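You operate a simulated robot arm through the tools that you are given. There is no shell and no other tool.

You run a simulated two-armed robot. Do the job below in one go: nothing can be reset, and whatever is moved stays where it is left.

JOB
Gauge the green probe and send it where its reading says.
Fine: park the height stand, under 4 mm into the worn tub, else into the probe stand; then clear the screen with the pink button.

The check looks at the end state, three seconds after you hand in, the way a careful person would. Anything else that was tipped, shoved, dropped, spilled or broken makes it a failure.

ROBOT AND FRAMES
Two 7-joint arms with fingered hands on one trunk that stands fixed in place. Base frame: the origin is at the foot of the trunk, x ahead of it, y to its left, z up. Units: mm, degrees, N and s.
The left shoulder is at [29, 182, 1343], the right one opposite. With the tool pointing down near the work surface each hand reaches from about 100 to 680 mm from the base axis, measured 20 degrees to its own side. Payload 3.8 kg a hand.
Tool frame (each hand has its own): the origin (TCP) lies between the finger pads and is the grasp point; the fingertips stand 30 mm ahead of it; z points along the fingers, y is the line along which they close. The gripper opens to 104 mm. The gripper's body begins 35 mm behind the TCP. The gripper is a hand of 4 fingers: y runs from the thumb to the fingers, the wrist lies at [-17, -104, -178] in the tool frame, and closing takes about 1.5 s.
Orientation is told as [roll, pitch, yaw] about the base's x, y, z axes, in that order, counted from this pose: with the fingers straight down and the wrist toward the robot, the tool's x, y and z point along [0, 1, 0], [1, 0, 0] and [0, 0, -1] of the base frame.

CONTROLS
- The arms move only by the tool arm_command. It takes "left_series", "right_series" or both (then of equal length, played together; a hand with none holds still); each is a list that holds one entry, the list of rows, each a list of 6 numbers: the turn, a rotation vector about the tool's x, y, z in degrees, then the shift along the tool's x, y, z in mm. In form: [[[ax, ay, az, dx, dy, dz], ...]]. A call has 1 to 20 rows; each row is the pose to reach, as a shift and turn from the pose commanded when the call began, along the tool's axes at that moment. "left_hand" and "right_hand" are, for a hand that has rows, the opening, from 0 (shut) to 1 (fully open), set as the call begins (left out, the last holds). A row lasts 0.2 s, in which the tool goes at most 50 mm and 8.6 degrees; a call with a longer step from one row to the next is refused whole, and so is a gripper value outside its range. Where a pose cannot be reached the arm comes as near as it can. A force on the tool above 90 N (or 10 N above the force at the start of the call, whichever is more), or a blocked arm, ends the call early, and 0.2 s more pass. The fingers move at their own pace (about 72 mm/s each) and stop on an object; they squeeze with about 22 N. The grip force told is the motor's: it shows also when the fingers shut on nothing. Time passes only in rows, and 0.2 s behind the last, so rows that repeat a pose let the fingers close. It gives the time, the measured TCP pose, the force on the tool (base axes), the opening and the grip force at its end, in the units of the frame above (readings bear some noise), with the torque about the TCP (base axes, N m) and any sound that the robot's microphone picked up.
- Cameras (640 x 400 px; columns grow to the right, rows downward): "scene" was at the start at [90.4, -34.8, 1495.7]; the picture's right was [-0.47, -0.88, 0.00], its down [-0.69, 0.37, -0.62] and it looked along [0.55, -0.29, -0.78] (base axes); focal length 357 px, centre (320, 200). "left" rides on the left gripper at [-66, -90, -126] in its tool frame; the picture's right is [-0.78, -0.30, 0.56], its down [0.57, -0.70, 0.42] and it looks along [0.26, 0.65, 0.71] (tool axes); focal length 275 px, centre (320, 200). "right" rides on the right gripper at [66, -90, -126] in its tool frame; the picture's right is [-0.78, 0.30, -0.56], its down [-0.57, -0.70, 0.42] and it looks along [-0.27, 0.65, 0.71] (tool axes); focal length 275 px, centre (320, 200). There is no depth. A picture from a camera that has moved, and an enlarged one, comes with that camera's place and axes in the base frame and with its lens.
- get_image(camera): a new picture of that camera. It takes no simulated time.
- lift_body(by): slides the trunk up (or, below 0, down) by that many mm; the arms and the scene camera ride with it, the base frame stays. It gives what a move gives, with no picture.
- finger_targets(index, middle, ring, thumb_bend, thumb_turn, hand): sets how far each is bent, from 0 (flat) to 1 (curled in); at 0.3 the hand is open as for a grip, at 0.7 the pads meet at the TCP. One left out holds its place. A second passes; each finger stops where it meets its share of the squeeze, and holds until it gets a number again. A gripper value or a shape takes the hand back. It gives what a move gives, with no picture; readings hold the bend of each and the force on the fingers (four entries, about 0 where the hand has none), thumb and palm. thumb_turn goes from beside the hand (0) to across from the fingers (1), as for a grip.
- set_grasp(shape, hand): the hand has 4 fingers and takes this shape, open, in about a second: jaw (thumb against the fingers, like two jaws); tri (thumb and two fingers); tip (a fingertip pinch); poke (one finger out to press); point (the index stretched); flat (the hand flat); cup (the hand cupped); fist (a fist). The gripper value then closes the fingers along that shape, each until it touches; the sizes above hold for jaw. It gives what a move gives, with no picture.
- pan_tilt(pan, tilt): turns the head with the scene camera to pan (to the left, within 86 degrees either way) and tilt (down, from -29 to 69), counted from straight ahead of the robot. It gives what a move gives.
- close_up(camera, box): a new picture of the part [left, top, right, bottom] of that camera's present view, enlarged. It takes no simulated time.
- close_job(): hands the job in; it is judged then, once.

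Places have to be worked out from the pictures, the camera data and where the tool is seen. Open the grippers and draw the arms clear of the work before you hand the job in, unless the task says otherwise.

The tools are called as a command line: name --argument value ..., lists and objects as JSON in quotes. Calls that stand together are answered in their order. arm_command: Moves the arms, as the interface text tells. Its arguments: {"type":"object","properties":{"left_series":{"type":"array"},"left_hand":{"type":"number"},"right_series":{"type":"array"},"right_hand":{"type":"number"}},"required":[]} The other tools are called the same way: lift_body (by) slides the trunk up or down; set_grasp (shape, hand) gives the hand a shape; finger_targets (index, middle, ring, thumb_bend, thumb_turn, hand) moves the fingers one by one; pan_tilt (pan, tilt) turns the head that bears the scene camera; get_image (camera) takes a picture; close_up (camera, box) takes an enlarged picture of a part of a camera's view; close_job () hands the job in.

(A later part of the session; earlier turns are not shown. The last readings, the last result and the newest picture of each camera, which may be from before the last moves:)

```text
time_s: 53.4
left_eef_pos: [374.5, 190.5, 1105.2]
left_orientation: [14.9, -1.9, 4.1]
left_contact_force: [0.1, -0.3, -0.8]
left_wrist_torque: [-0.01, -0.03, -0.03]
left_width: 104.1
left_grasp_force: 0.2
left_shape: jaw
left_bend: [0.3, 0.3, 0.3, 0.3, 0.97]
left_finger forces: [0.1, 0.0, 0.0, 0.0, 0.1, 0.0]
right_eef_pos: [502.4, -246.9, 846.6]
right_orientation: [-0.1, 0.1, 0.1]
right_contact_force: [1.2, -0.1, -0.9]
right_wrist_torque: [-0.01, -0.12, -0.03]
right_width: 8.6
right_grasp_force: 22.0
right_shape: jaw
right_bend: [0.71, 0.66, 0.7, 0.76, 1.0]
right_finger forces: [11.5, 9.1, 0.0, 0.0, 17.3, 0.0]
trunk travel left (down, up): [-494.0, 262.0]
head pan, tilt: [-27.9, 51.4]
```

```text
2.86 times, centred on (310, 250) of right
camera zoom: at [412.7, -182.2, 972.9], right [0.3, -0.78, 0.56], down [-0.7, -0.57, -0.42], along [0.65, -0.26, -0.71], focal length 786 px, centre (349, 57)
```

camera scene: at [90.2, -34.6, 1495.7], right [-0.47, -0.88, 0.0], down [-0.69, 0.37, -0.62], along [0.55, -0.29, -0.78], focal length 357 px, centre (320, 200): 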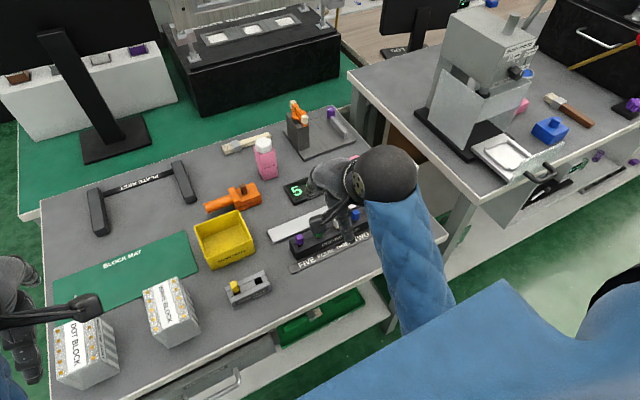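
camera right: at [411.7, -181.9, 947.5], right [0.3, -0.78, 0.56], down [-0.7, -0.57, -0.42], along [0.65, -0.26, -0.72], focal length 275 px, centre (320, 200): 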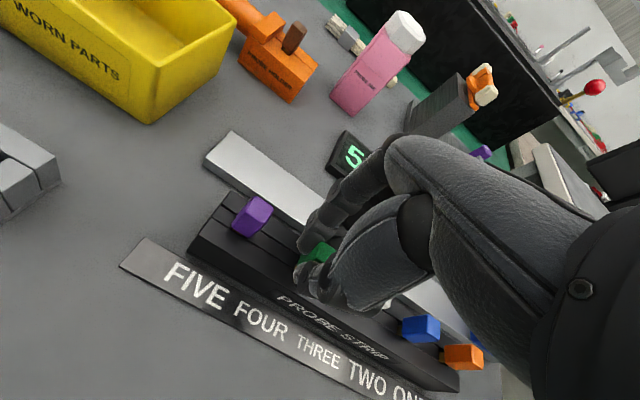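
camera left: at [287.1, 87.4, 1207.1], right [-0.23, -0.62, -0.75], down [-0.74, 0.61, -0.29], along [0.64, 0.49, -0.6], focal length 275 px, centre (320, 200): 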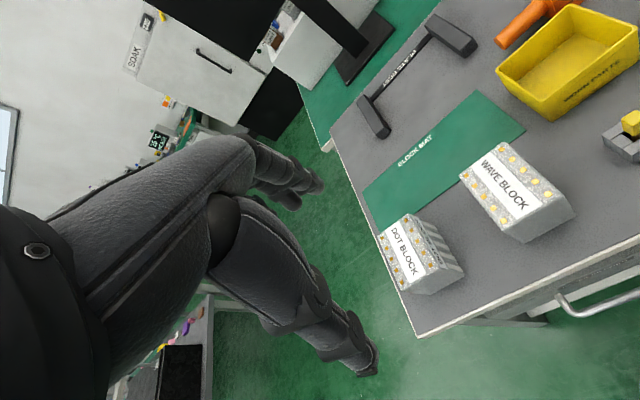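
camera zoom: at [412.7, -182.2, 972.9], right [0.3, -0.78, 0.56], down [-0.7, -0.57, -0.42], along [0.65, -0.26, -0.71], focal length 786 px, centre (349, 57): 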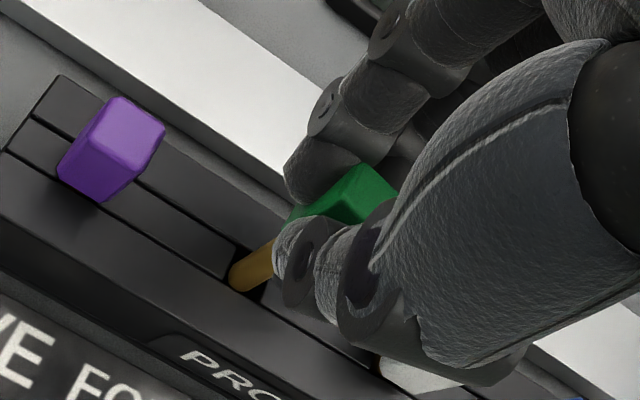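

The probe rises with its brown stem leaving the slot. I continue lifting until the stem is fully clear.

arm_command --right_series '[[[0, 0, 0, 0, 0, -8], [0, 0, 0, 0, 0, -18], [0, 0, 0, 0, 0, -30], [0, 0, 0, 0, 0, -42], [0, 0, 0, 0, 0, -54], [0, 0, 0, 0, 0, -54]]]'

get_image --camera "right"

close_up --camera "right" --box '[200, 180, 400, 330]'

close_up --camera "scene" --box '[270, 170, 370, 260]'

```text
time_s: 54.8
left_eef_pos: [374.7, 189.8, 1105.6]
left_orientation: [15.0, -2.0, 4.2]
left_contact_force: [0.5, 0.5, 0.6]
left_wrist_torque: [0.0, -0.01, -0.01]
left_width: 104.0
left_grasp_force: 0.1
left_shape: jaw
left_bend: [0.3, 0.3, 0.3, 0.3, 0.97]
left_finger forces: [0.1, 0.0, 0.1, 0.1, 0.0, 0.1]
right_eef_pos: [501.7, -248.2, 902.2]
right_orientation: [0.0, 0.1, 0.1]
right_contact_force: [0.2, 1.2, -0.3]
right_wrist_torque: [0.0, -0.02, -0.01]
right_width: 9.0
right_grasp_force: 22.4
right_shape: jaw
right_bend: [0.71, 0.66, 0.7, 0.76, 1.0]
right_finger forces: [10.4, 9.2, 0.1, 0.0, 18.6, 0.0]
trunk travel left (down, up): [-494.0, 262.0]
head pan, tilt: [-27.9, 51.4]
```

```text
taken
camera right: at [412.2, -181.7, 1026.8], right [0.3, -0.78, 0.56], down [-0.7, -0.57, -0.42], along [0.65, -0.26, -0.71], focal length 275 px, centre (320, 200)
```

right: 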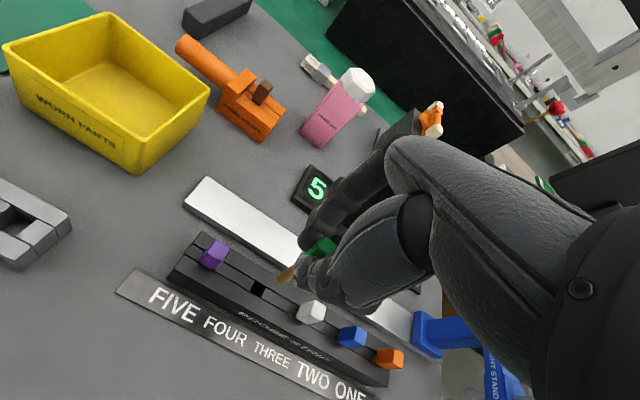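

```text
2.67 times, centred on (300, 255) of right
camera zoom: at [412.2, -181.7, 1026.8], right [0.3, -0.78, 0.56], down [-0.7, -0.57, -0.42], along [0.65, -0.26, -0.71], focal length 734 px, centre (373, 53)
```

zoom: 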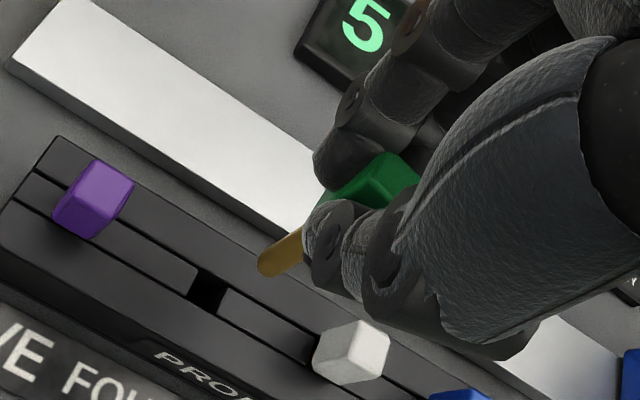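

```text
4.44 times, centred on (320, 215) of scene
camera zoom: at [90.5, -34.7, 1495.7], right [-0.47, -0.88, 0.0], down [-0.69, 0.37, -0.62], along [0.55, -0.29, -0.78], focal length 1588 px, centre (320, 133)
```

zoom: 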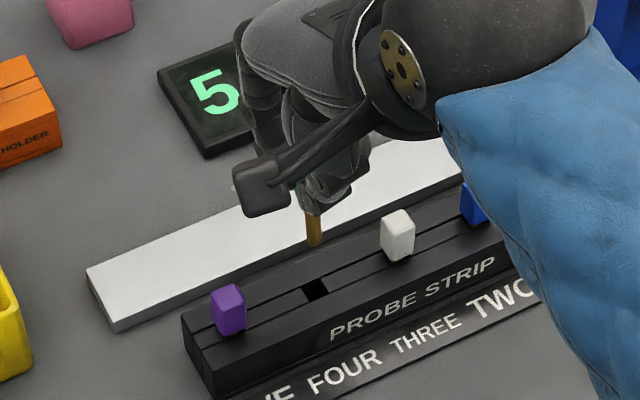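

The green probe is held upright with its stem clear (tip about 75 mm below the TCP) and its neighbours undisturbed. I raise a bit more and carry it over toward the empty slot near (466,-78), staying above everything.

arm_command --right_series '[[[0, 0, 0, 0, 0, -15], [0, 0, 0, 8, -2, -25], [0, 0, 0, 25, -6, -25], [0, 0, 0, 43, -10, -25], [0, 0, 0, 61, -14, -25], [0, 0, 0, 79, -18, -25], [0, 0, 0, 97, -22, -25], [0, 0, 0, 115, -26, -25], [0, 0, 0, 133, -30, -25], [0, 0, 0, 150, -34, -25], [0, 0, 0, 162, -36, -25], [0, 0, 0, 170, -36, -25], [0, 0, 0, 170, -36, -25]]]'

get_image --camera "right"

get_image --camera "scene"

```text
time_s: 57.8
left_eef_pos: [373.8, 189.6, 1105.5]
left_orientation: [14.8, -2.0, 4.2]
left_contact_force: [-0.2, 0.0, -0.2]
left_wrist_torque: [0.0, 0.02, 0.01]
left_width: 103.8
left_grasp_force: 0.0
left_shape: jaw
left_bend: [0.3, 0.3, 0.3, 0.3, 0.97]
left_finger forces: [0.0, 0.0, 0.0, 0.0, 0.0, 0.0]
right_eef_pos: [477.2, -122.5, 922.6]
right_orientation: [-5.3, -1.2, -0.6]
right_contact_force: [0.3, 0.2, -1.5]
right_wrist_torque: [0.01, -0.02, -0.02]
right_width: 8.9
right_grasp_force: 22.4
right_shape: jaw
right_bend: [0.71, 0.66, 0.7, 0.76, 1.0]
right_finger forces: [10.9, 9.3, 0.0, 0.0, 18.9, 0.1]
trunk travel left (down, up): [-494.0, 262.0]
head pan, tilt: [-27.9, 51.4]
stopped in row 13 (right hand): the arm was blocked; the commanded pose is now the measured one
```

```text
taken
camera right: at [386.2, -44.4, 1039.4], right [0.27, -0.72, 0.63], down [-0.7, -0.6, -0.39], along [0.66, -0.34, -0.67], focal length 275 px, centre (320, 200)
```

right: 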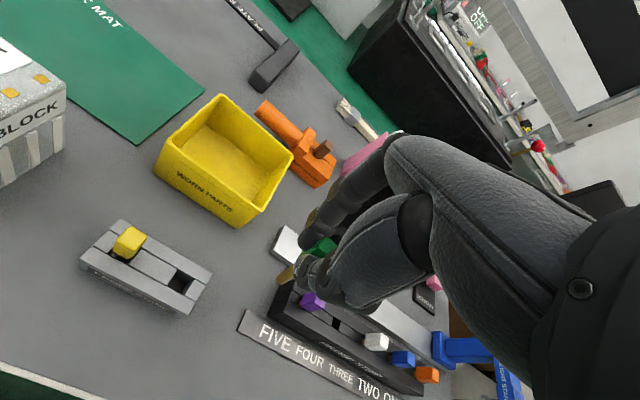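

```text
taken
camera scene: at [90.5, -34.8, 1495.7], right [-0.47, -0.88, 0.0], down [-0.69, 0.37, -0.62], along [0.55, -0.29, -0.78], focal length 357 px, centre (320, 200)
```

scene: 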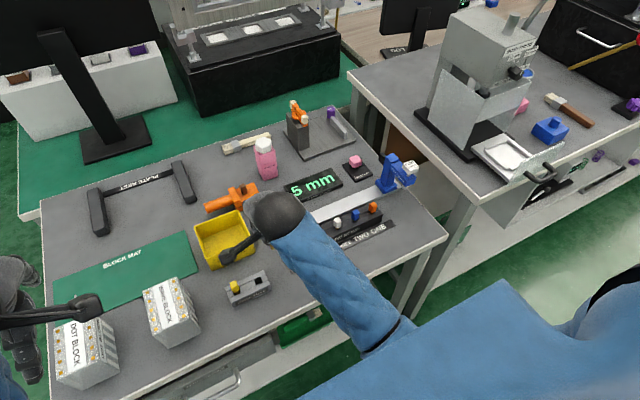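

The arm was blocked again while crossing left (likely elbow against the chest), holding the probe safely in the air. I back off to the right, restore the upright orientation, and then will raise the trunk so the arm is less folded.

arm_command --right_series '[[[0.3, 1.3, -0.1, -15, 2, -3], [0.6, 2.6, -0.3, -30, 4, -6], [0.9, 4.0, -0.5, -45, 6, -9], [1.2, 5.3, -0.6, -65, 8, -10], [1.2, 5.3, -0.6, -65, 8, -10]]]'

lift_body --by 140

get_image --camera "right"

get_image --camera "scene"

```text
time_s: 59.0
left_eef_pos: [374.3, 190.9, 1105.2]
left_orientation: [15.0, -1.9, 4.2]
left_contact_force: [-0.1, -0.2, -0.4]
left_wrist_torque: [-0.04, -0.03, 0.02]
left_width: 103.8
left_grasp_force: 0.0
left_shape: jaw
left_bend: [0.3, 0.3, 0.3, 0.3, 0.97]
left_finger forces: [0.1, 0.0, 0.1, 0.0, 0.0, 0.0]
right_eef_pos: [484.6, -182.9, 939.4]
right_orientation: [0.3, 0.0, -0.1]
right_contact_force: [-0.6, -0.3, -0.7]
right_wrist_torque: [0.0, -0.03, 0.02]
right_width: 8.8
right_grasp_force: 22.3
right_shape: jaw
right_bend: [0.71, 0.66, 0.7, 0.76, 1.0]
right_finger forces: [11.1, 9.4, 0.0, 0.0, 19.0, 0.0]
trunk travel left (down, up): [-494.0, 262.0]
head pan, tilt: [-27.9, 51.4]
```

```text
time_s: 60.7
left_eef_pos: [380.3, 223.4, 1248.7]
left_orientation: [21.1, -3.5, 5.0]
left_contact_force: [0.0, 0.0, 0.0]
left_wrist_torque: [0.01, 0.0, -0.02]
left_width: 103.9
left_grasp_force: 0.0
left_shape: jaw
left_bend: [0.3, 0.3, 0.3, 0.3, 0.97]
left_finger forces: [0.0, 0.0, 0.1, 0.1, 0.1, 0.1]
right_eef_pos: [484.2, -183.9, 1078.2]
right_orientation: [0.3, 0.1, -0.1]
right_contact_force: [-0.3, -0.3, -0.6]
right_wrist_torque: [0.02, -0.01, -0.01]
right_width: 9.1
right_grasp_force: 21.7
right_shape: jaw
right_bend: [0.71, 0.66, 0.7, 0.76, 1.0]
right_finger forces: [11.0, 9.5, 0.0, 0.1, 19.0, 0.0]
trunk travel left (down, up): [-634.0, 122.0]
head pan, tilt: [-27.9, 51.4]
```

```text
taken
camera right: at [394.5, -118.8, 1204.0], right [0.29, -0.78, 0.55], down [-0.7, -0.57, -0.43], along [0.65, -0.26, -0.72], focal length 275 px, centre (320, 200)
```

right: 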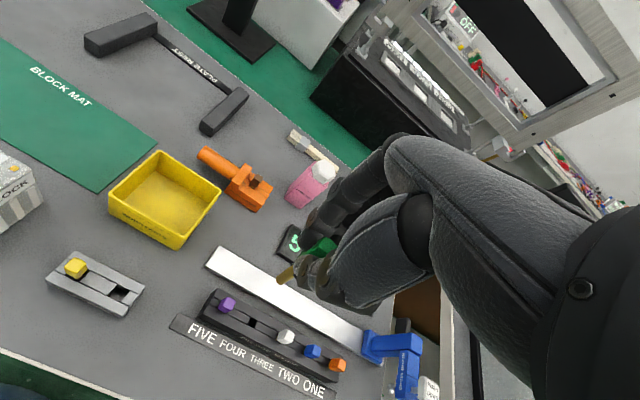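

```text
taken
camera scene: at [80.0, -34.6, 1636.0], right [-0.47, -0.88, 0.0], down [-0.69, 0.37, -0.62], along [0.55, -0.29, -0.78], focal length 357 px, centre (320, 200)
```

scene: 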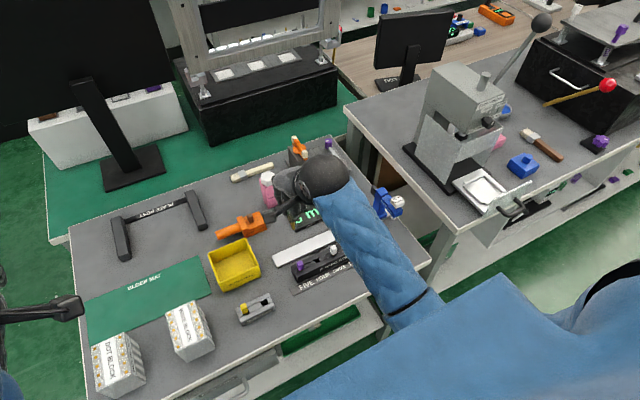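

The trunk is 140 mm higher and the probe still firmly held. I lower the hand back down and move left toward the slot in one path, with the arm now more extended.

arm_command --right_series '[[[0, -0.3, 0, 0, 0, 25], [0, -0.3, 0, 0, 0, 50], [0, -0.3, 0, 0, 0, 75], [0, -0.3, 0, 0, 0, 100], [0, -0.3, 0, 0, 0, 125], [0, -0.3, 0, 10, -2, 140], [0, -0.3, 0, 25, -5, 145], [0, -0.3, 0, 40, -8, 145], [0, -0.3, 0, 55, -11, 145], [0, -0.3, 0, 70, -14, 145], [0, -0.3, 0, 70, -14, 145]]]'

get_image --camera "right"

get_image --camera "scene"

```text
time_s: 63.3
left_eef_pos: [377.3, 222.8, 1244.1]
left_orientation: [21.5, -3.1, 4.8]
left_contact_force: [0.3, -0.6, -1.0]
left_wrist_torque: [-0.03, 0.0, -0.02]
left_width: 103.7
left_grasp_force: 0.0
left_shape: jaw
left_bend: [0.3, 0.3, 0.3, 0.3, 0.97]
left_finger forces: [0.1, 0.1, 0.0, 0.0, 0.0, 0.1]
right_eef_pos: [475.2, -151.2, 930.4]
right_orientation: [-3.5, -0.5, -0.6]
right_contact_force: [-0.3, 0.4, -0.3]
right_wrist_torque: [0.01, -0.01, 0.02]
right_width: 8.8
right_grasp_force: 22.1
right_shape: jaw
right_bend: [0.71, 0.66, 0.7, 0.76, 1.0]
right_finger forces: [10.8, 9.4, 0.0, 0.0, 18.8, 0.1]
trunk travel left (down, up): [-634.0, 122.0]
head pan, tilt: [-27.9, 51.4]
stopped in row 11 (right hand): the arm was blocked; the commanded pose is now the measured one
```

```text
taken
camera right: at [386.6, -77.3, 1050.3], right [0.28, -0.74, 0.61], down [-0.7, -0.59, -0.39], along [0.65, -0.32, -0.69], focal length 275 px, centre (320, 200)
```

right: 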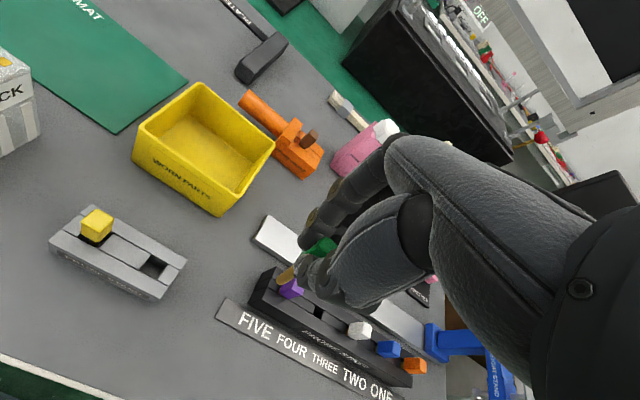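

```text
taken
camera scene: at [80.0, -34.8, 1636.1], right [-0.47, -0.88, 0.0], down [-0.69, 0.37, -0.62], along [0.55, -0.29, -0.78], focal length 357 px, centre (320, 200)
```

scene: 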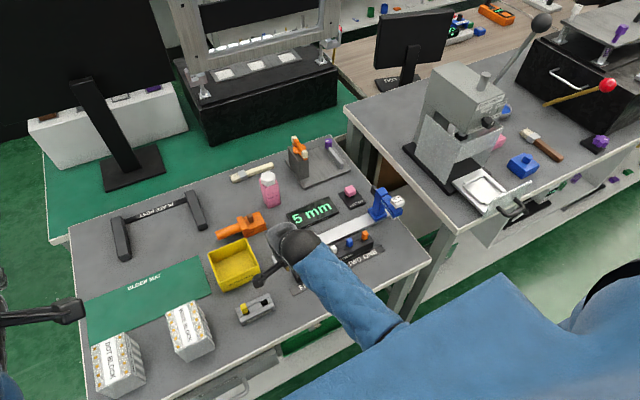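

Raising made the crossing worse (stopped at y=-151 instead of -122), so I undo that. I back the hand up and away, upright, before lowering the trunk again; afterwards I'll approach with the hand yawed to the left so the wrist needn't cross so far.

arm_command --right_series '[[[0.1, 0.7, -0.1, -13, 4, -22], [0.2, 1.4, -0.2, -26, 8, -45], [0.3, 2.1, -0.3, -39, 12, -68], [0.4, 2.8, -0.4, -52, 17, -90], [0.5, 3.5, -0.6, -65, 21, -113], [0.5, 3.5, -0.6, -77, 25, -136], [0.5, 3.5, -0.6, -77, 25, -136]]]'

lift_body --by -140

get_image --camera "right"

get_image --camera "scene"

```text
time_s: 64.9
left_eef_pos: [376.9, 223.3, 1244.1]
left_orientation: [21.5, -3.1, 4.7]
left_contact_force: [-0.7, -0.1, 0.6]
left_wrist_torque: [0.01, 0.02, 0.04]
left_width: 103.9
left_grasp_force: 0.0
left_shape: jaw
left_bend: [0.3, 0.3, 0.3, 0.3, 0.97]
left_finger forces: [0.1, 0.1, 0.0, 0.0, 0.0, 0.0]
right_eef_pos: [499.4, -217.3, 1072.2]
right_orientation: [0.1, 0.1, 0.0]
right_contact_force: [0.0, -0.9, -0.7]
right_wrist_torque: [-0.03, 0.05, 0.0]
right_width: 8.9
right_grasp_force: 21.9
right_shape: jaw
right_bend: [0.71, 0.66, 0.7, 0.77, 1.0]
right_finger forces: [10.5, 9.6, 0.1, 0.1, 18.8, 0.1]
trunk travel left (down, up): [-634.0, 122.0]
head pan, tilt: [-27.9, 51.4]
```

```text
time_s: 66.5
left_eef_pos: [382.6, 262.4, 1109.2]
left_orientation: [29.6, -4.9, 5.2]
left_contact_force: [-0.3, -0.4, -0.4]
left_wrist_torque: [-0.02, 0.0, -0.02]
left_width: 103.9
left_grasp_force: 0.1
left_shape: jaw
left_bend: [0.3, 0.3, 0.3, 0.3, 0.97]
left_finger forces: [0.0, 0.0, 0.1, 0.1, 0.0, 0.0]
right_eef_pos: [498.5, -218.6, 930.5]
right_orientation: [0.0, 0.2, 0.0]
right_contact_force: [0.0, -0.3, -0.2]
right_wrist_torque: [-0.01, 0.0, -0.02]
right_width: 9.0
right_grasp_force: 21.3
right_shape: jaw
right_bend: [0.71, 0.66, 0.7, 0.77, 1.0]
right_finger forces: [10.5, 9.4, 0.1, 0.0, 18.8, 0.1]
trunk travel left (down, up): [-493.0, 263.0]
head pan, tilt: [-27.9, 51.4]
stopped: the arm was blocked; the commanded pose is now the measured one
```

```text
taken
camera right: at [409.4, -152.7, 1055.1], right [0.3, -0.78, 0.56], down [-0.7, -0.57, -0.42], along [0.65, -0.26, -0.72], focal length 275 px, centre (320, 200)
```

right: 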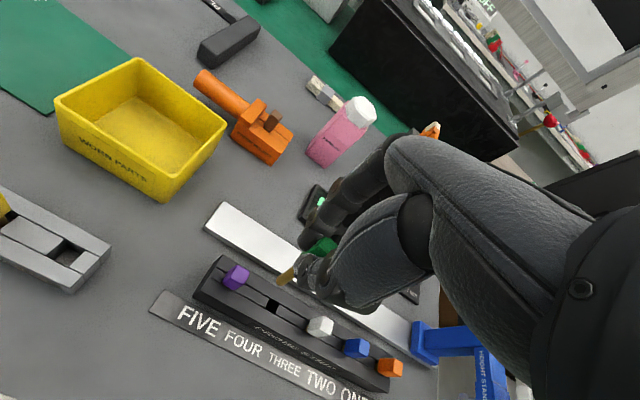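

```text
taken
camera scene: at [90.5, -34.5, 1495.0], right [-0.47, -0.88, 0.0], down [-0.69, 0.37, -0.62], along [0.55, -0.29, -0.78], focal length 357 px, centre (320, 200)
```

scene: 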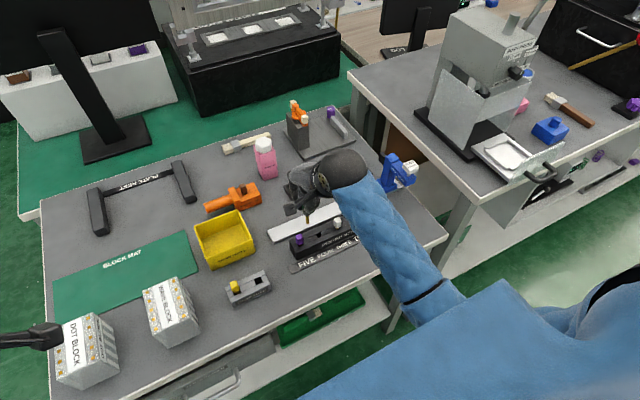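

The right hand is fine at (498.5,-218.6,930.5) with the probe still held. I now yaw the hand +40° (to the left) in place to see whether the arm takes it comfortably.

arm_command --right_series '[[[0, 0, -8, 0, 0, 0], [0, 0, -16, 0, 0, 0], [0, 0, -24, 0, 0, 0], [0, 0, -32, 0, 0, 0], [0, 0, -40, 0, 0, 0], [0, 0, -40, 0, 0, 0]]]'

get_image --camera "right"

get_image --camera "scene"

```text
time_s: 67.9
left_eef_pos: [382.0, 262.5, 1110.2]
left_orientation: [29.5, -4.9, 5.2]
left_contact_force: [-0.6, 0.1, -0.1]
left_wrist_torque: [0.02, 0.0, 0.02]
left_width: 103.9
left_grasp_force: 0.0
left_shape: jaw
left_bend: [0.3, 0.3, 0.3, 0.3, 0.97]
left_finger forces: [0.0, 0.0, 0.0, 0.0, 0.0, 0.1]
right_eef_pos: [499.7, -218.8, 930.6]
right_orientation: [0.1, 0.0, 40.2]
right_contact_force: [-0.3, -1.0, -0.7]
right_wrist_torque: [-0.01, 0.0, 0.0]
right_width: 9.0
right_grasp_force: 22.4
right_shape: jaw
right_bend: [0.71, 0.65, 0.7, 0.77, 1.0]
right_finger forces: [8.9, 11.4, 0.0, 0.1, 16.8, 0.0]
trunk travel left (down, up): [-493.0, 263.0]
head pan, tilt: [-27.9, 51.4]
```

```text
taken
camera right: at [388.1, -226.2, 1055.1], right [0.73, -0.4, 0.56], down [-0.17, -0.89, -0.43], along [0.67, 0.22, -0.71], focal length 275 px, centre (320, 200)
```

right: 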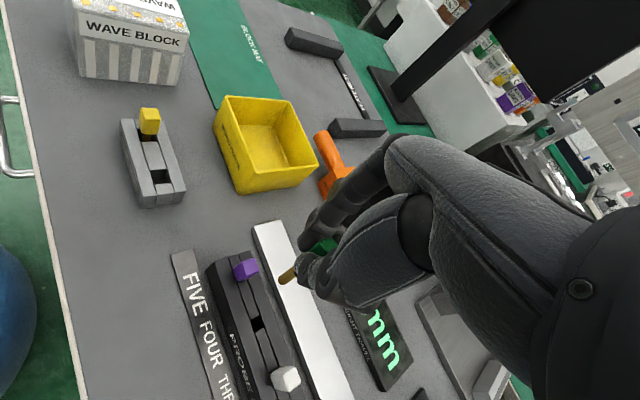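

```text
taken
camera scene: at [90.3, -34.4, 1495.1], right [-0.47, -0.88, 0.0], down [-0.69, 0.37, -0.62], along [0.55, -0.29, -0.78], focal length 357 px, centre (320, 200)
```

scene: 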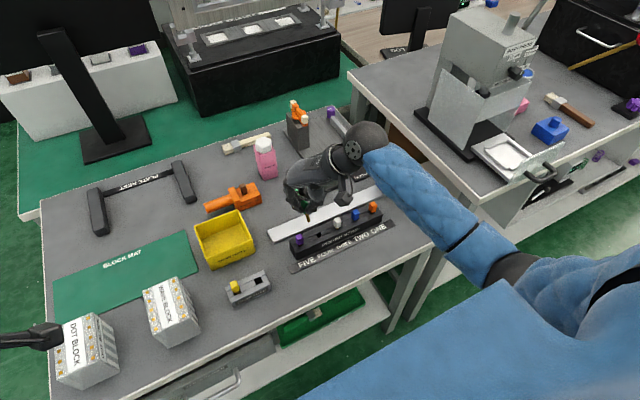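

Yaw +40° works well, with the elbow now clear of the chest. I carry the probe left to hover above the slot at about (466,-78).

arm_command --right_series '[[[0, 0, 0, 13, 6.5, 0], [0, 0, 0, 28, 14, 0], [0, 0, 0, 43, 21.5, 0], [0, 0, 0, 58, 29, 0], [0, 0, 0, 73, 36.5, 0], [0, 0, 0, 88, 44, 0], [0, 0, 0, 103, 51, 0], [0, 0, 0, 118, 58.5, 0], [0, 0, 0, 130, 64.6, 0], [0, 0, 0, 130, 64.6, 0]]]'

get_image --camera "right"

get_image --camera "scene"

```text
time_s: 70.1
left_eef_pos: [382.8, 261.7, 1109.5]
left_orientation: [29.6, -4.8, 5.2]
left_contact_force: [-0.4, 0.7, 0.7]
left_wrist_torque: [0.03, -0.03, 0.01]
left_width: 104.0
left_grasp_force: 0.0
left_shape: jaw
left_bend: [0.3, 0.3, 0.3, 0.3, 0.97]
left_finger forces: [0.0, 0.1, 0.0, 0.0, 0.1, 0.0]
right_eef_pos: [465.2, -76.0, 930.9]
right_orientation: [0.1, 0.0, 40.2]
right_contact_force: [0.6, 0.2, -0.9]
right_wrist_torque: [0.01, 0.04, -0.02]
right_width: 8.9
right_grasp_force: 22.1
right_shape: jaw
right_bend: [0.71, 0.65, 0.7, 0.77, 1.0]
right_finger forces: [9.1, 11.6, 0.0, 0.0, 16.5, 0.0]
trunk travel left (down, up): [-493.0, 263.0]
head pan, tilt: [-27.9, 51.4]
```

```text
taken
camera right: at [353.9, -84.4, 1055.6], right [0.73, -0.4, 0.56], down [-0.17, -0.89, -0.43], along [0.67, 0.22, -0.71], focal length 275 px, centre (320, 200)
```

right: 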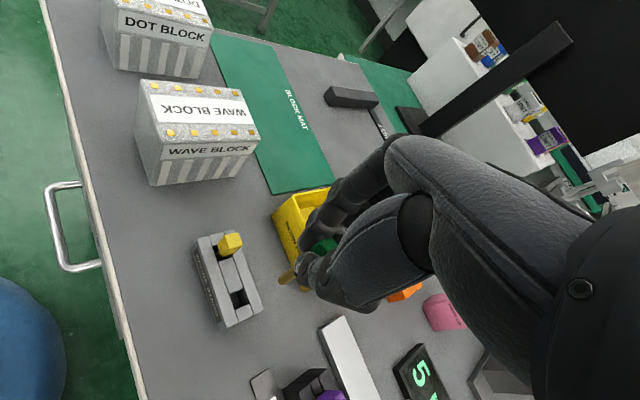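

```text
taken
camera scene: at [90.5, -34.8, 1495.1], right [-0.47, -0.88, 0.0], down [-0.69, 0.37, -0.62], along [0.55, -0.29, -0.78], focal length 357 px, centre (320, 200)
```

scene: 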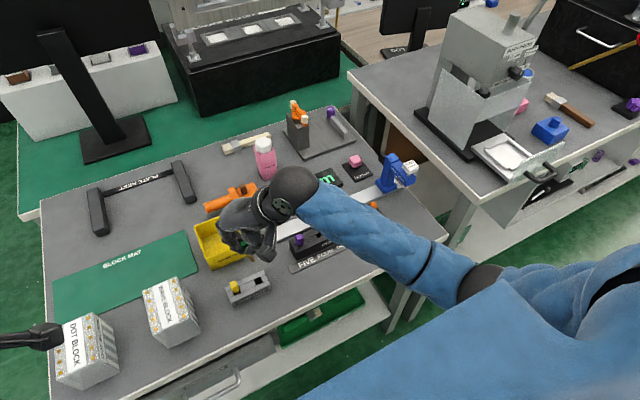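

Reached above the stand without trouble. I enlarge both views to line up the stem tip with the empty slot.

close_up --camera "right" --box '[180, 210, 360, 340]'

close_up --camera "scene" --box '[210, 210, 300, 310]'

```text
3.08 times, centred on (270, 275) of right
camera zoom: at [353.9, -84.4, 1055.6], right [0.73, -0.4, 0.56], down [-0.17, -0.89, -0.43], along [0.67, 0.22, -0.71], focal length 847 px, centre (474, -31)
```

zoom: 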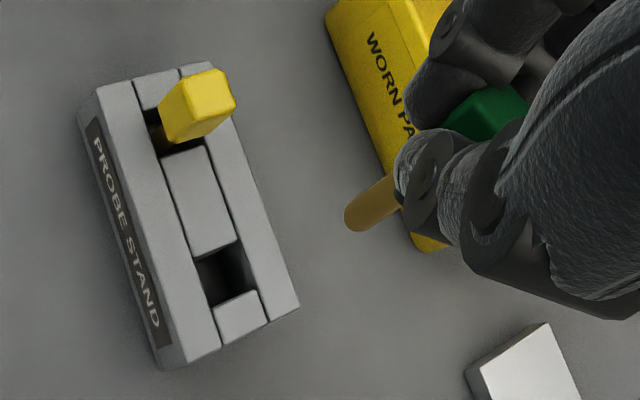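

```text
4.00 times, centred on (255, 260) of scene
camera zoom: at [90.5, -34.8, 1495.1], right [-0.47, -0.88, 0.0], down [-0.69, 0.37, -0.62], along [0.55, -0.29, -0.78], focal length 1429 px, centre (580, -40)
```

zoom: 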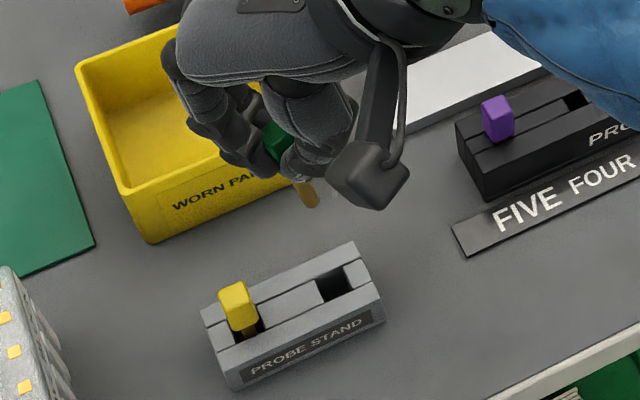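

Both views agree the slot centre is at about (464.3,-79.7,768), and the stem is just about above it. I lower to bring the stem tip about 15 mm above the stand and then compare directly.

arm_command --right_series '[[[0, 0, 0, 0, -1, 18], [0, 0, 0, 0, -2, 36], [0, 0, 0, 0, -2, 54], [0, 0, 0, 0, -2, 68], [0, 0, 0, 0, -2, 74], [0, 0, 0, 0, -2, 74]]]'

get_image --camera "right"

close_up --camera "right" --box '[200, 200, 360, 330]'

close_up --camera "scene" --box '[220, 230, 300, 310]'

```text
time_s: 71.5
left_eef_pos: [382.8, 262.9, 1109.6]
left_orientation: [29.4, -4.8, 5.2]
left_contact_force: [-0.7, 0.5, -0.1]
left_wrist_torque: [0.02, 0.0, 0.01]
left_width: 104.1
left_grasp_force: 0.1
left_shape: jaw
left_bend: [0.3, 0.3, 0.3, 0.3, 0.97]
left_finger forces: [0.1, 0.1, 0.0, 0.0, 0.0, 0.0]
right_eef_pos: [462.3, -78.3, 856.8]
right_orientation: [0.1, 0.0, 40.0]
right_contact_force: [-0.2, 0.1, -0.6]
right_wrist_torque: [0.05, -0.01, 0.0]
right_width: 9.0
right_grasp_force: 22.0
right_shape: jaw
right_bend: [0.71, 0.65, 0.7, 0.77, 1.0]
right_finger forces: [8.8, 11.5, 0.0, 0.0, 16.5, 0.0]
trunk travel left (down, up): [-493.0, 263.0]
head pan, tilt: [-27.9, 51.4]
```

```text
taken
camera right: at [352.4, -86.1, 981.2], right [0.73, -0.4, 0.56], down [-0.17, -0.89, -0.43], along [0.67, 0.22, -0.71], focal length 275 px, centre (320, 200)
```

right: 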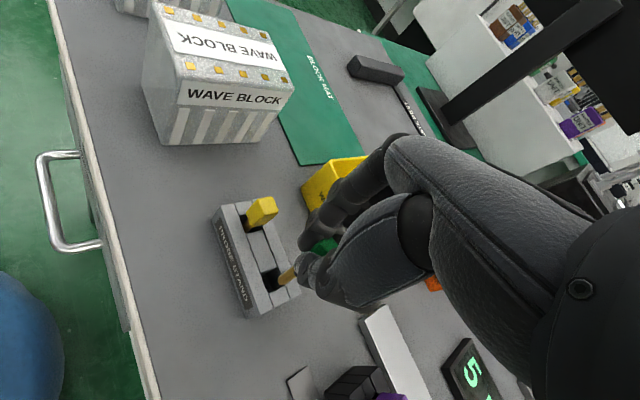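

```text
3.08 times, centred on (280, 265) of right
camera zoom: at [352.4, -86.1, 981.2], right [0.73, -0.4, 0.56], down [-0.17, -0.89, -0.43], along [0.67, 0.22, -0.71], focal length 847 px, centre (443, 0)
```

zoom: 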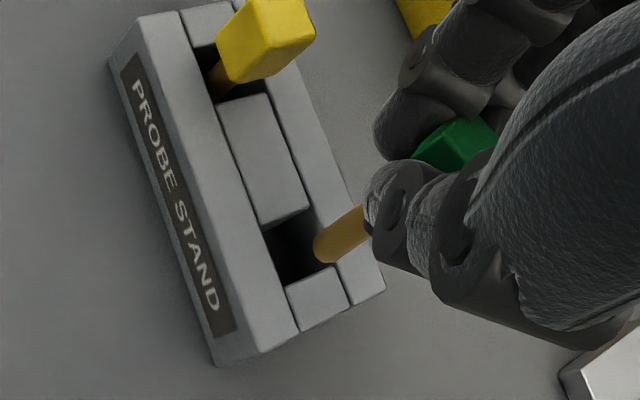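

```text
5.00 times, centred on (260, 270) of scene
camera zoom: at [90.5, -34.6, 1495.1], right [-0.47, -0.88, 0.0], down [-0.69, 0.37, -0.62], along [0.55, -0.29, -0.78], focal length 1786 px, centre (620, -150)
```

zoom: 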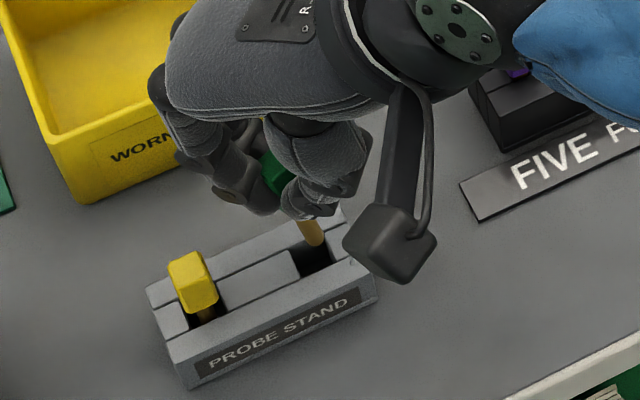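

The tip sits at roughly (462.5,-82) versus the slot centre (464.6,-79.9); I shift +2 mm in x and y and then lower the stem into the slot by 28 mm, watching forces.

arm_command --right_series '[[[0, 0, 0, 0.2, 1.5, 0], [0, 0, 0, 0.3, 2.8, 0], [0, 0, 0, 0.3, 2.8, 4], [0, 0, 0, 0.3, 2.8, 9], [0, 0, 0, 0.3, 2.8, 13], [0, 0, 0, 0.3, 2.8, 13]]]'

close_up --camera "right" --box '[200, 200, 360, 330]'

close_up --camera "scene" --box '[220, 230, 300, 310]'

```text
time_s: 72.9
left_eef_pos: [383.1, 263.4, 1109.1]
left_orientation: [29.5, -4.8, 5.2]
left_contact_force: [-0.4, 0.1, 0.4]
left_wrist_torque: [-0.01, 0.01, 0.0]
left_width: 104.0
left_grasp_force: 0.0
left_shape: jaw
left_bend: [0.3, 0.3, 0.3, 0.3, 0.97]
left_finger forces: [0.1, 0.1, 0.1, 0.1, 0.0, 0.1]
right_eef_pos: [465.2, -76.7, 844.3]
right_orientation: [0.1, 0.0, 40.1]
right_contact_force: [-1.0, -0.2, 0.1]
right_wrist_torque: [0.01, 0.01, 0.0]
right_width: 9.0
right_grasp_force: 21.9
right_shape: jaw
right_bend: [0.71, 0.65, 0.7, 0.77, 1.0]
right_finger forces: [8.6, 11.5, 0.0, 0.0, 16.5, 0.0]
trunk travel left (down, up): [-493.0, 263.0]
head pan, tilt: [-27.9, 51.4]
```

```text
3.08 times, centred on (280, 265) of right
camera zoom: at [354.4, -84.0, 968.5], right [0.73, -0.4, 0.56], down [-0.17, -0.89, -0.43], along [0.67, 0.22, -0.71], focal length 847 px, centre (443, 0)
```

zoom: 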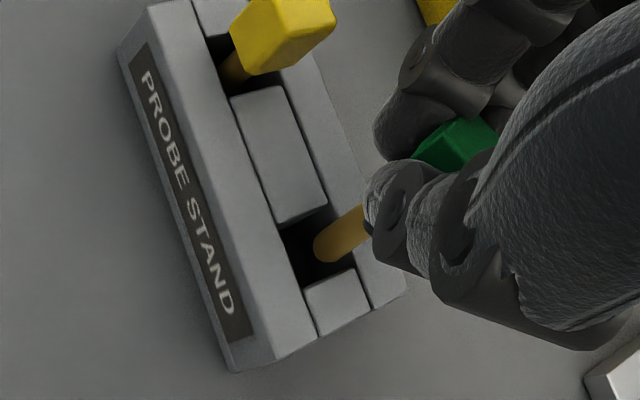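

```text
5.00 times, centred on (260, 270) of scene
camera zoom: at [90.5, -34.6, 1495.1], right [-0.47, -0.88, 0.0], down [-0.69, 0.37, -0.62], along [0.55, -0.29, -0.78], focal length 1786 px, centre (620, -150)
```

zoom: 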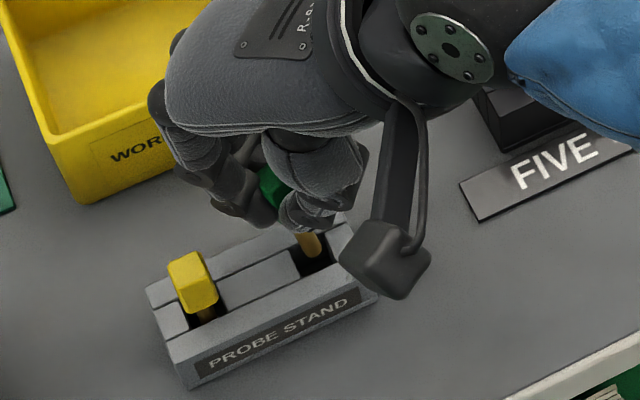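

The tip is now within about 1 mm of the slot's centre. I lower it in, 14 mm then finer steps, watching for bottom contact.

arm_command --right_series '[[[0, 0, 0, 0, 0, 4], [0, 0, 0, 0, 0, 8], [0, 0, 0, 0, 0, 12], [0, 0, 0, 0, 0, 15], [0, 0, 0, 0, 0, 15]]]'

close_up --camera "right" --box '[200, 200, 360, 330]'

close_up --camera "scene" --box '[220, 230, 300, 310]'

```text
time_s: 74.1
left_eef_pos: [382.7, 262.6, 1109.4]
left_orientation: [29.6, -4.8, 5.2]
left_contact_force: [0.6, 0.0, -0.8]
left_wrist_torque: [0.0, 0.02, 0.0]
left_width: 104.0
left_grasp_force: 0.1
left_shape: jaw
left_bend: [0.3, 0.3, 0.3, 0.3, 0.97]
left_finger forces: [0.1, 0.1, 0.0, 0.0, 0.0, 0.0]
right_eef_pos: [465.5, -76.2, 827.5]
right_orientation: [0.0, 0.0, 40.1]
right_contact_force: [0.4, 0.1, -0.1]
right_wrist_torque: [0.0, 0.03, -0.01]
right_width: 9.1
right_grasp_force: 21.9
right_shape: jaw
right_bend: [0.71, 0.65, 0.7, 0.77, 1.0]
right_finger forces: [8.4, 11.5, 0.0, 0.0, 16.5, 0.0]
trunk travel left (down, up): [-493.0, 263.0]
head pan, tilt: [-27.9, 51.4]
```

```text
3.08 times, centred on (280, 265) of right
camera zoom: at [353.8, -84.0, 953.7], right [0.73, -0.4, 0.56], down [-0.17, -0.89, -0.43], along [0.67, 0.22, -0.71], focal length 847 px, centre (443, 0)
```

zoom: 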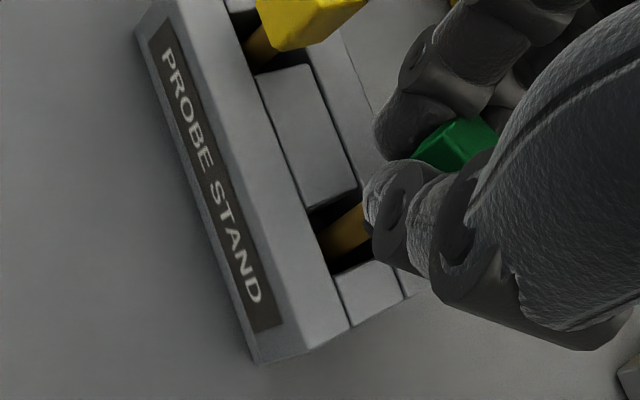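

```text
5.00 times, centred on (260, 270) of scene
camera zoom: at [90.5, -34.7, 1495.1], right [-0.47, -0.88, 0.0], down [-0.69, 0.37, -0.62], along [0.55, -0.29, -0.78], focal length 1786 px, centre (620, -150)
```

zoom: 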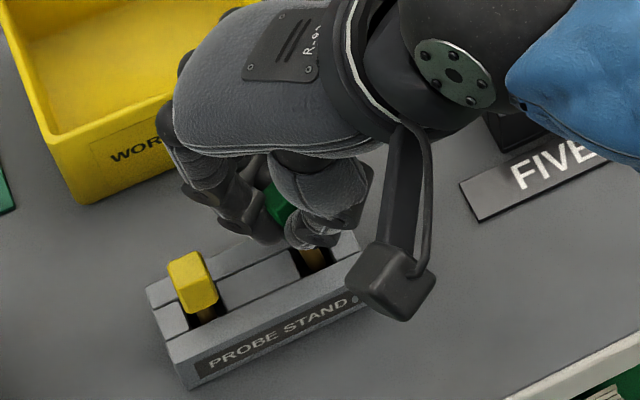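

The stem is inside the slot with no side contact. I keep lowering by small steps until the foot touches bottom.

arm_command --right_series '[[[0, 0, 0, 0, 0, 1.5], [0, 0, 0, 0, 0, 3], [0, 0, 0, 0, 0, 4.5], [0, 0, 0, 0, 0, 4.5]]]'

close_up --camera "right" --box '[200, 180, 360, 310]'

```text
time_s: 75.1
left_eef_pos: [381.5, 263.4, 1110.4]
left_orientation: [29.5, -4.8, 5.2]
left_contact_force: [-0.6, 0.3, 0.1]
left_wrist_torque: [-0.01, 0.01, 0.01]
left_width: 104.0
left_grasp_force: 0.0
left_shape: jaw
left_bend: [0.3, 0.3, 0.3, 0.3, 0.97]
left_finger forces: [0.0, 0.0, 0.0, 0.1, 0.0, 0.0]
right_eef_pos: [466.1, -75.0, 822.6]
right_orientation: [0.1, 0.1, 40.1]
right_contact_force: [-1.6, 1.4, 1.1]
right_wrist_torque: [0.0, 0.06, -0.01]
right_width: 8.9
right_grasp_force: 21.8
right_shape: jaw
right_bend: [0.71, 0.65, 0.7, 0.77, 1.0]
right_finger forces: [9.6, 11.2, 0.0, 0.0, 18.0, 0.0]
trunk travel left (down, up): [-493.0, 263.0]
head pan, tilt: [-27.9, 51.4]
```

```text
3.08 times, centred on (280, 245) of right
camera zoom: at [354.0, -83.7, 949.0], right [0.73, -0.4, 0.56], down [-0.17, -0.89, -0.43], along [0.67, 0.22, -0.71], focal length 847 px, centre (443, 62)
```

zoom: 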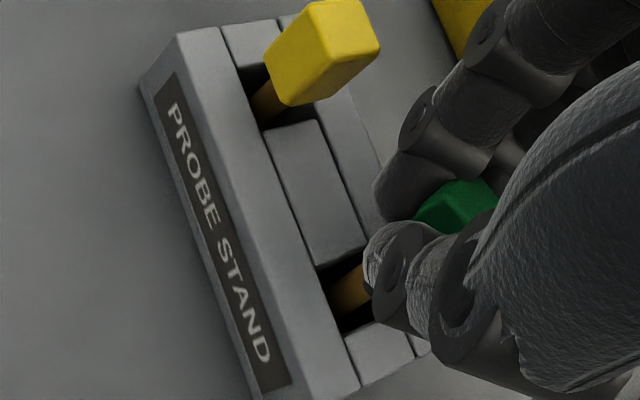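

Forces just started to rise (1.1 N up, about 2 N sideways) at TCP z≈822.6, the same height as at pick-up, so the foot seems to touch. I go 1 mm further to confirm.

arm_command --right_series '[[[0, 0, 0, 0, 0, 0.5], [0, 0, 0, 0, 0, 1.2], [0, 0, 0, 0, 0, 1.2]]]'

close_up --camera "scene" --box '[220, 230, 300, 310]'

```text
time_s: 75.9
left_eef_pos: [382.0, 263.4, 1109.6]
left_orientation: [29.5, -5.0, 5.2]
left_contact_force: [0.6, -1.4, -0.4]
left_wrist_torque: [0.02, -0.03, 0.02]
left_width: 103.9
left_grasp_force: 0.0
left_shape: jaw
left_bend: [0.3, 0.3, 0.3, 0.3, 0.97]
left_finger forces: [0.0, 0.1, 0.0, 0.0, 0.1, 0.0]
right_eef_pos: [465.3, -76.1, 823.4]
right_orientation: [0.1, 0.0, 40.0]
right_contact_force: [-3.2, -0.6, 2.2]
right_wrist_torque: [0.0, 0.13, -0.01]
right_width: 9.0
right_grasp_force: 22.0
right_shape: jaw
right_bend: [0.71, 0.65, 0.7, 0.77, 1.0]
right_finger forces: [10.3, 11.3, 0.1, 0.0, 18.6, 0.0]
trunk travel left (down, up): [-493.0, 263.0]
head pan, tilt: [-27.9, 51.4]
```

```text
5.00 times, centred on (260, 270) of scene
camera zoom: at [90.0, -34.5, 1495.1], right [-0.47, -0.88, 0.0], down [-0.69, 0.37, -0.62], along [0.55, -0.29, -0.78], focal length 1786 px, centre (620, -150)
```

zoom: 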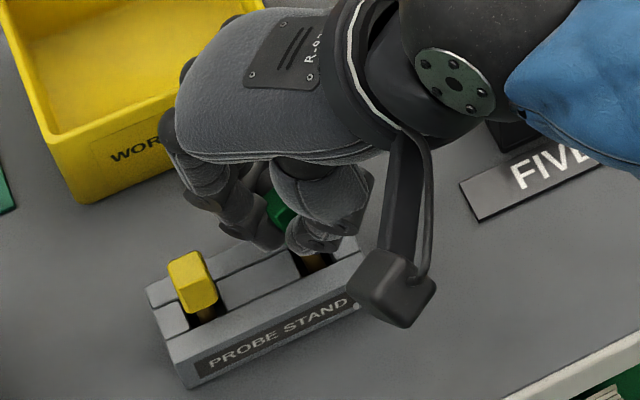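

The foot is resting on the slot floor (2.2 N, rising gently). I back up 1 mm to unload, then open the hand partially to release the probe.

arm_command --right_series '[[[0, 0, 0, 0, 0, -1], [0, 0, 0, 0, 0, -1]]]'

arm_command --right_series '[[[0, 0, 0, 0, 0, 0], [0, 0, 0, 0, 0, 0], [0, 0, 0, 0, 0, 0], [0, 0, 0, 0, 0, 0], [0, 0, 0, 0, 0, 0]]]' --right_hand 0.4

get_image --camera "right"

close_up --camera "right" --box '[220, 160, 380, 290]'

close_up --camera "scene" --box '[220, 230, 300, 310]'

```text
time_s: 76.5
left_eef_pos: [381.4, 262.7, 1109.3]
left_orientation: [29.5, -4.8, 5.3]
left_contact_force: [-0.8, -0.7, 0.4]
left_wrist_torque: [0.04, 0.01, -0.02]
left_width: 103.8
left_grasp_force: 0.1
left_shape: jaw
left_bend: [0.3, 0.3, 0.3, 0.3, 0.97]
left_finger forces: [0.0, 0.0, 0.0, 0.0, 0.0, 0.0]
right_eef_pos: [465.0, -77.5, 823.3]
right_orientation: [0.1, 0.0, 40.2]
right_contact_force: [-2.0, 1.0, -1.2]
right_wrist_torque: [0.0, 0.13, 0.03]
right_width: 9.1
right_grasp_force: 21.6
right_shape: jaw
right_bend: [0.71, 0.65, 0.7, 0.77, 1.0]
right_finger forces: [10.2, 11.4, 0.1, 0.0, 17.8, 0.1]
trunk travel left (down, up): [-493.0, 263.0]
head pan, tilt: [-27.9, 51.4]
```

```text
time_s: 77.7
left_eef_pos: [382.2, 263.3, 1110.9]
left_orientation: [29.4, -4.8, 5.2]
left_contact_force: [0.2, -0.2, -0.4]
left_wrist_torque: [-0.01, -0.01, 0.01]
left_width: 104.0
left_grasp_force: 0.0
left_shape: jaw
left_bend: [0.3, 0.3, 0.3, 0.3, 0.97]
left_finger forces: [0.0, 0.0, 0.1, 0.0, 0.1, 0.0]
right_eef_pos: [467.3, -75.5, 824.6]
right_orientation: [0.1, -0.1, 40.0]
right_contact_force: [0.1, 0.4, 0.5]
right_wrist_torque: [-0.04, 0.01, 0.01]
right_width: 41.0
right_grasp_force: 0.0
right_shape: jaw
right_bend: [0.74, 0.49, 0.46, 0.72, 1.0]
right_finger forces: [0.0, 0.1, 0.1, 0.0, 0.0, 0.0]
trunk travel left (down, up): [-493.0, 263.0]
head pan, tilt: [-27.9, 51.4]
```

```text
taken
camera right: at [354.4, -84.0, 949.0], right [0.73, -0.4, 0.56], down [-0.17, -0.89, -0.43], along [0.67, 0.22, -0.71], focal length 275 px, centre (320, 200)
```

right: 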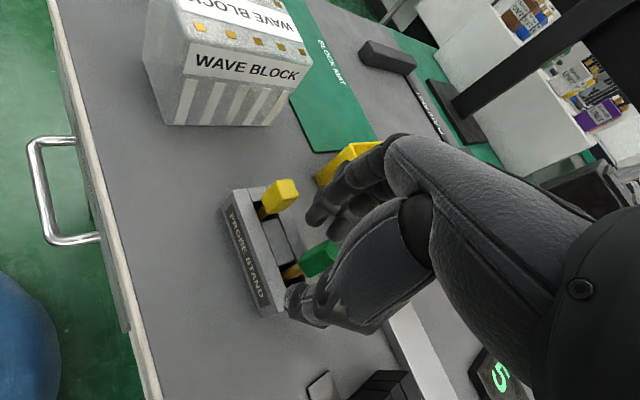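

```text
3.08 times, centred on (300, 225) of right
camera zoom: at [354.4, -84.0, 949.0], right [0.73, -0.4, 0.56], down [-0.17, -0.89, -0.43], along [0.67, 0.22, -0.71], focal length 847 px, centre (382, 123)
```

zoom: 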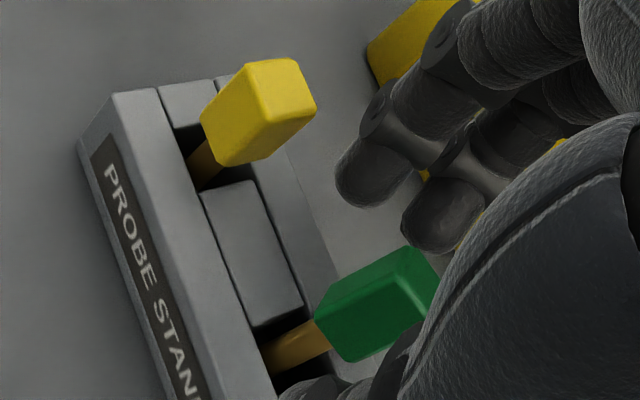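

```text
5.00 times, centred on (260, 270) of scene
camera zoom: at [90.5, -34.6, 1495.1], right [-0.47, -0.88, 0.0], down [-0.69, 0.37, -0.62], along [0.55, -0.29, -0.78], focal length 1786 px, centre (620, -150)
```

zoom: 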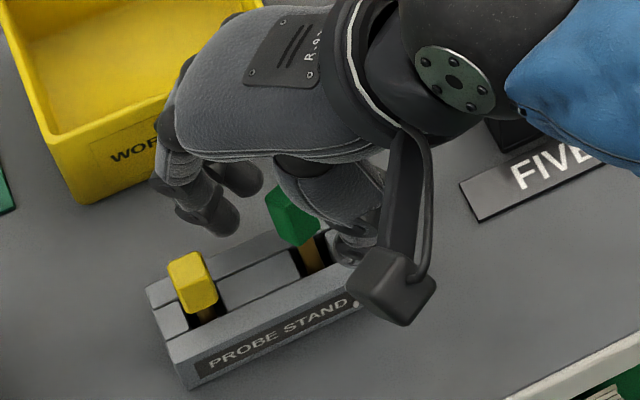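

The probe stands upright in the slot after release (projection of its stem matches vertical in both views). The thumb and index still look partly bent, so I open the hand fully in place before lifting away.

arm_command --right_series '[[[0, 0, 0, 0, 0, 0], [0, 0, 0, 0, 0, 0], [0, 0, 0, 0, 0, 0], [0, 0, 0, 0, 0, 0], [0, 0, 0, 0, 0, 0], [0, 0, 0, 0, 0, 0]]]' --right_hand 1.0

close_up --camera "right" --box '[200, 130, 420, 340]'

close_up --camera "scene" --box '[220, 230, 300, 310]'

```text
time_s: 79.1
left_eef_pos: [383.2, 262.8, 1110.3]
left_orientation: [29.4, -4.8, 5.2]
left_contact_force: [0.2, -0.4, 1.0]
left_wrist_torque: [-0.02, 0.01, 0.03]
left_width: 103.8
left_grasp_force: 0.1
left_shape: jaw
left_bend: [0.3, 0.3, 0.3, 0.3, 0.97]
left_finger forces: [0.0, 0.0, 0.0, 0.1, 0.0, 0.0]
right_eef_pos: [464.4, -76.4, 823.1]
right_orientation: [0.1, 0.0, 40.0]
right_contact_force: [0.1, -0.8, -0.2]
right_wrist_torque: [0.01, -0.01, 0.0]
right_width: 103.8
right_grasp_force: 0.0
right_shape: jaw
right_bend: [0.3, 0.3, 0.3, 0.3, 0.97]
right_finger forces: [0.1, 0.1, 0.1, 0.1, 0.0, 0.1]
trunk travel left (down, up): [-493.0, 263.0]
head pan, tilt: [-27.9, 51.4]
```

```text
1.90 times, centred on (310, 235) of right
camera zoom: at [354.4, -83.9, 949.0], right [0.73, -0.4, 0.56], down [-0.17, -0.89, -0.43], along [0.67, 0.22, -0.71], focal length 524 px, centre (339, 133)
```

zoom: 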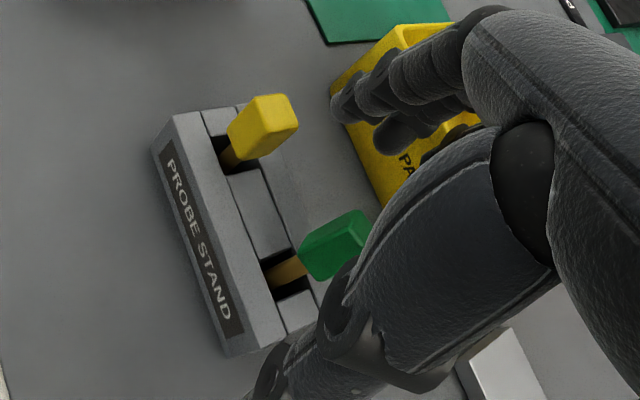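

```text
5.00 times, centred on (260, 270) of scene
camera zoom: at [90.5, -34.6, 1495.1], right [-0.47, -0.88, 0.0], down [-0.69, 0.37, -0.62], along [0.55, -0.29, -0.78], focal length 1786 px, centre (620, -150)
```

zoom: 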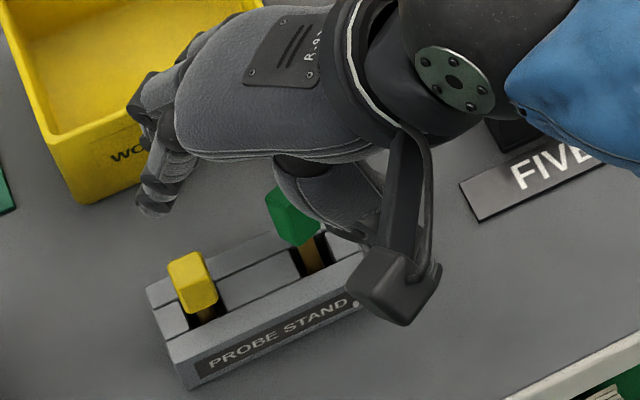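

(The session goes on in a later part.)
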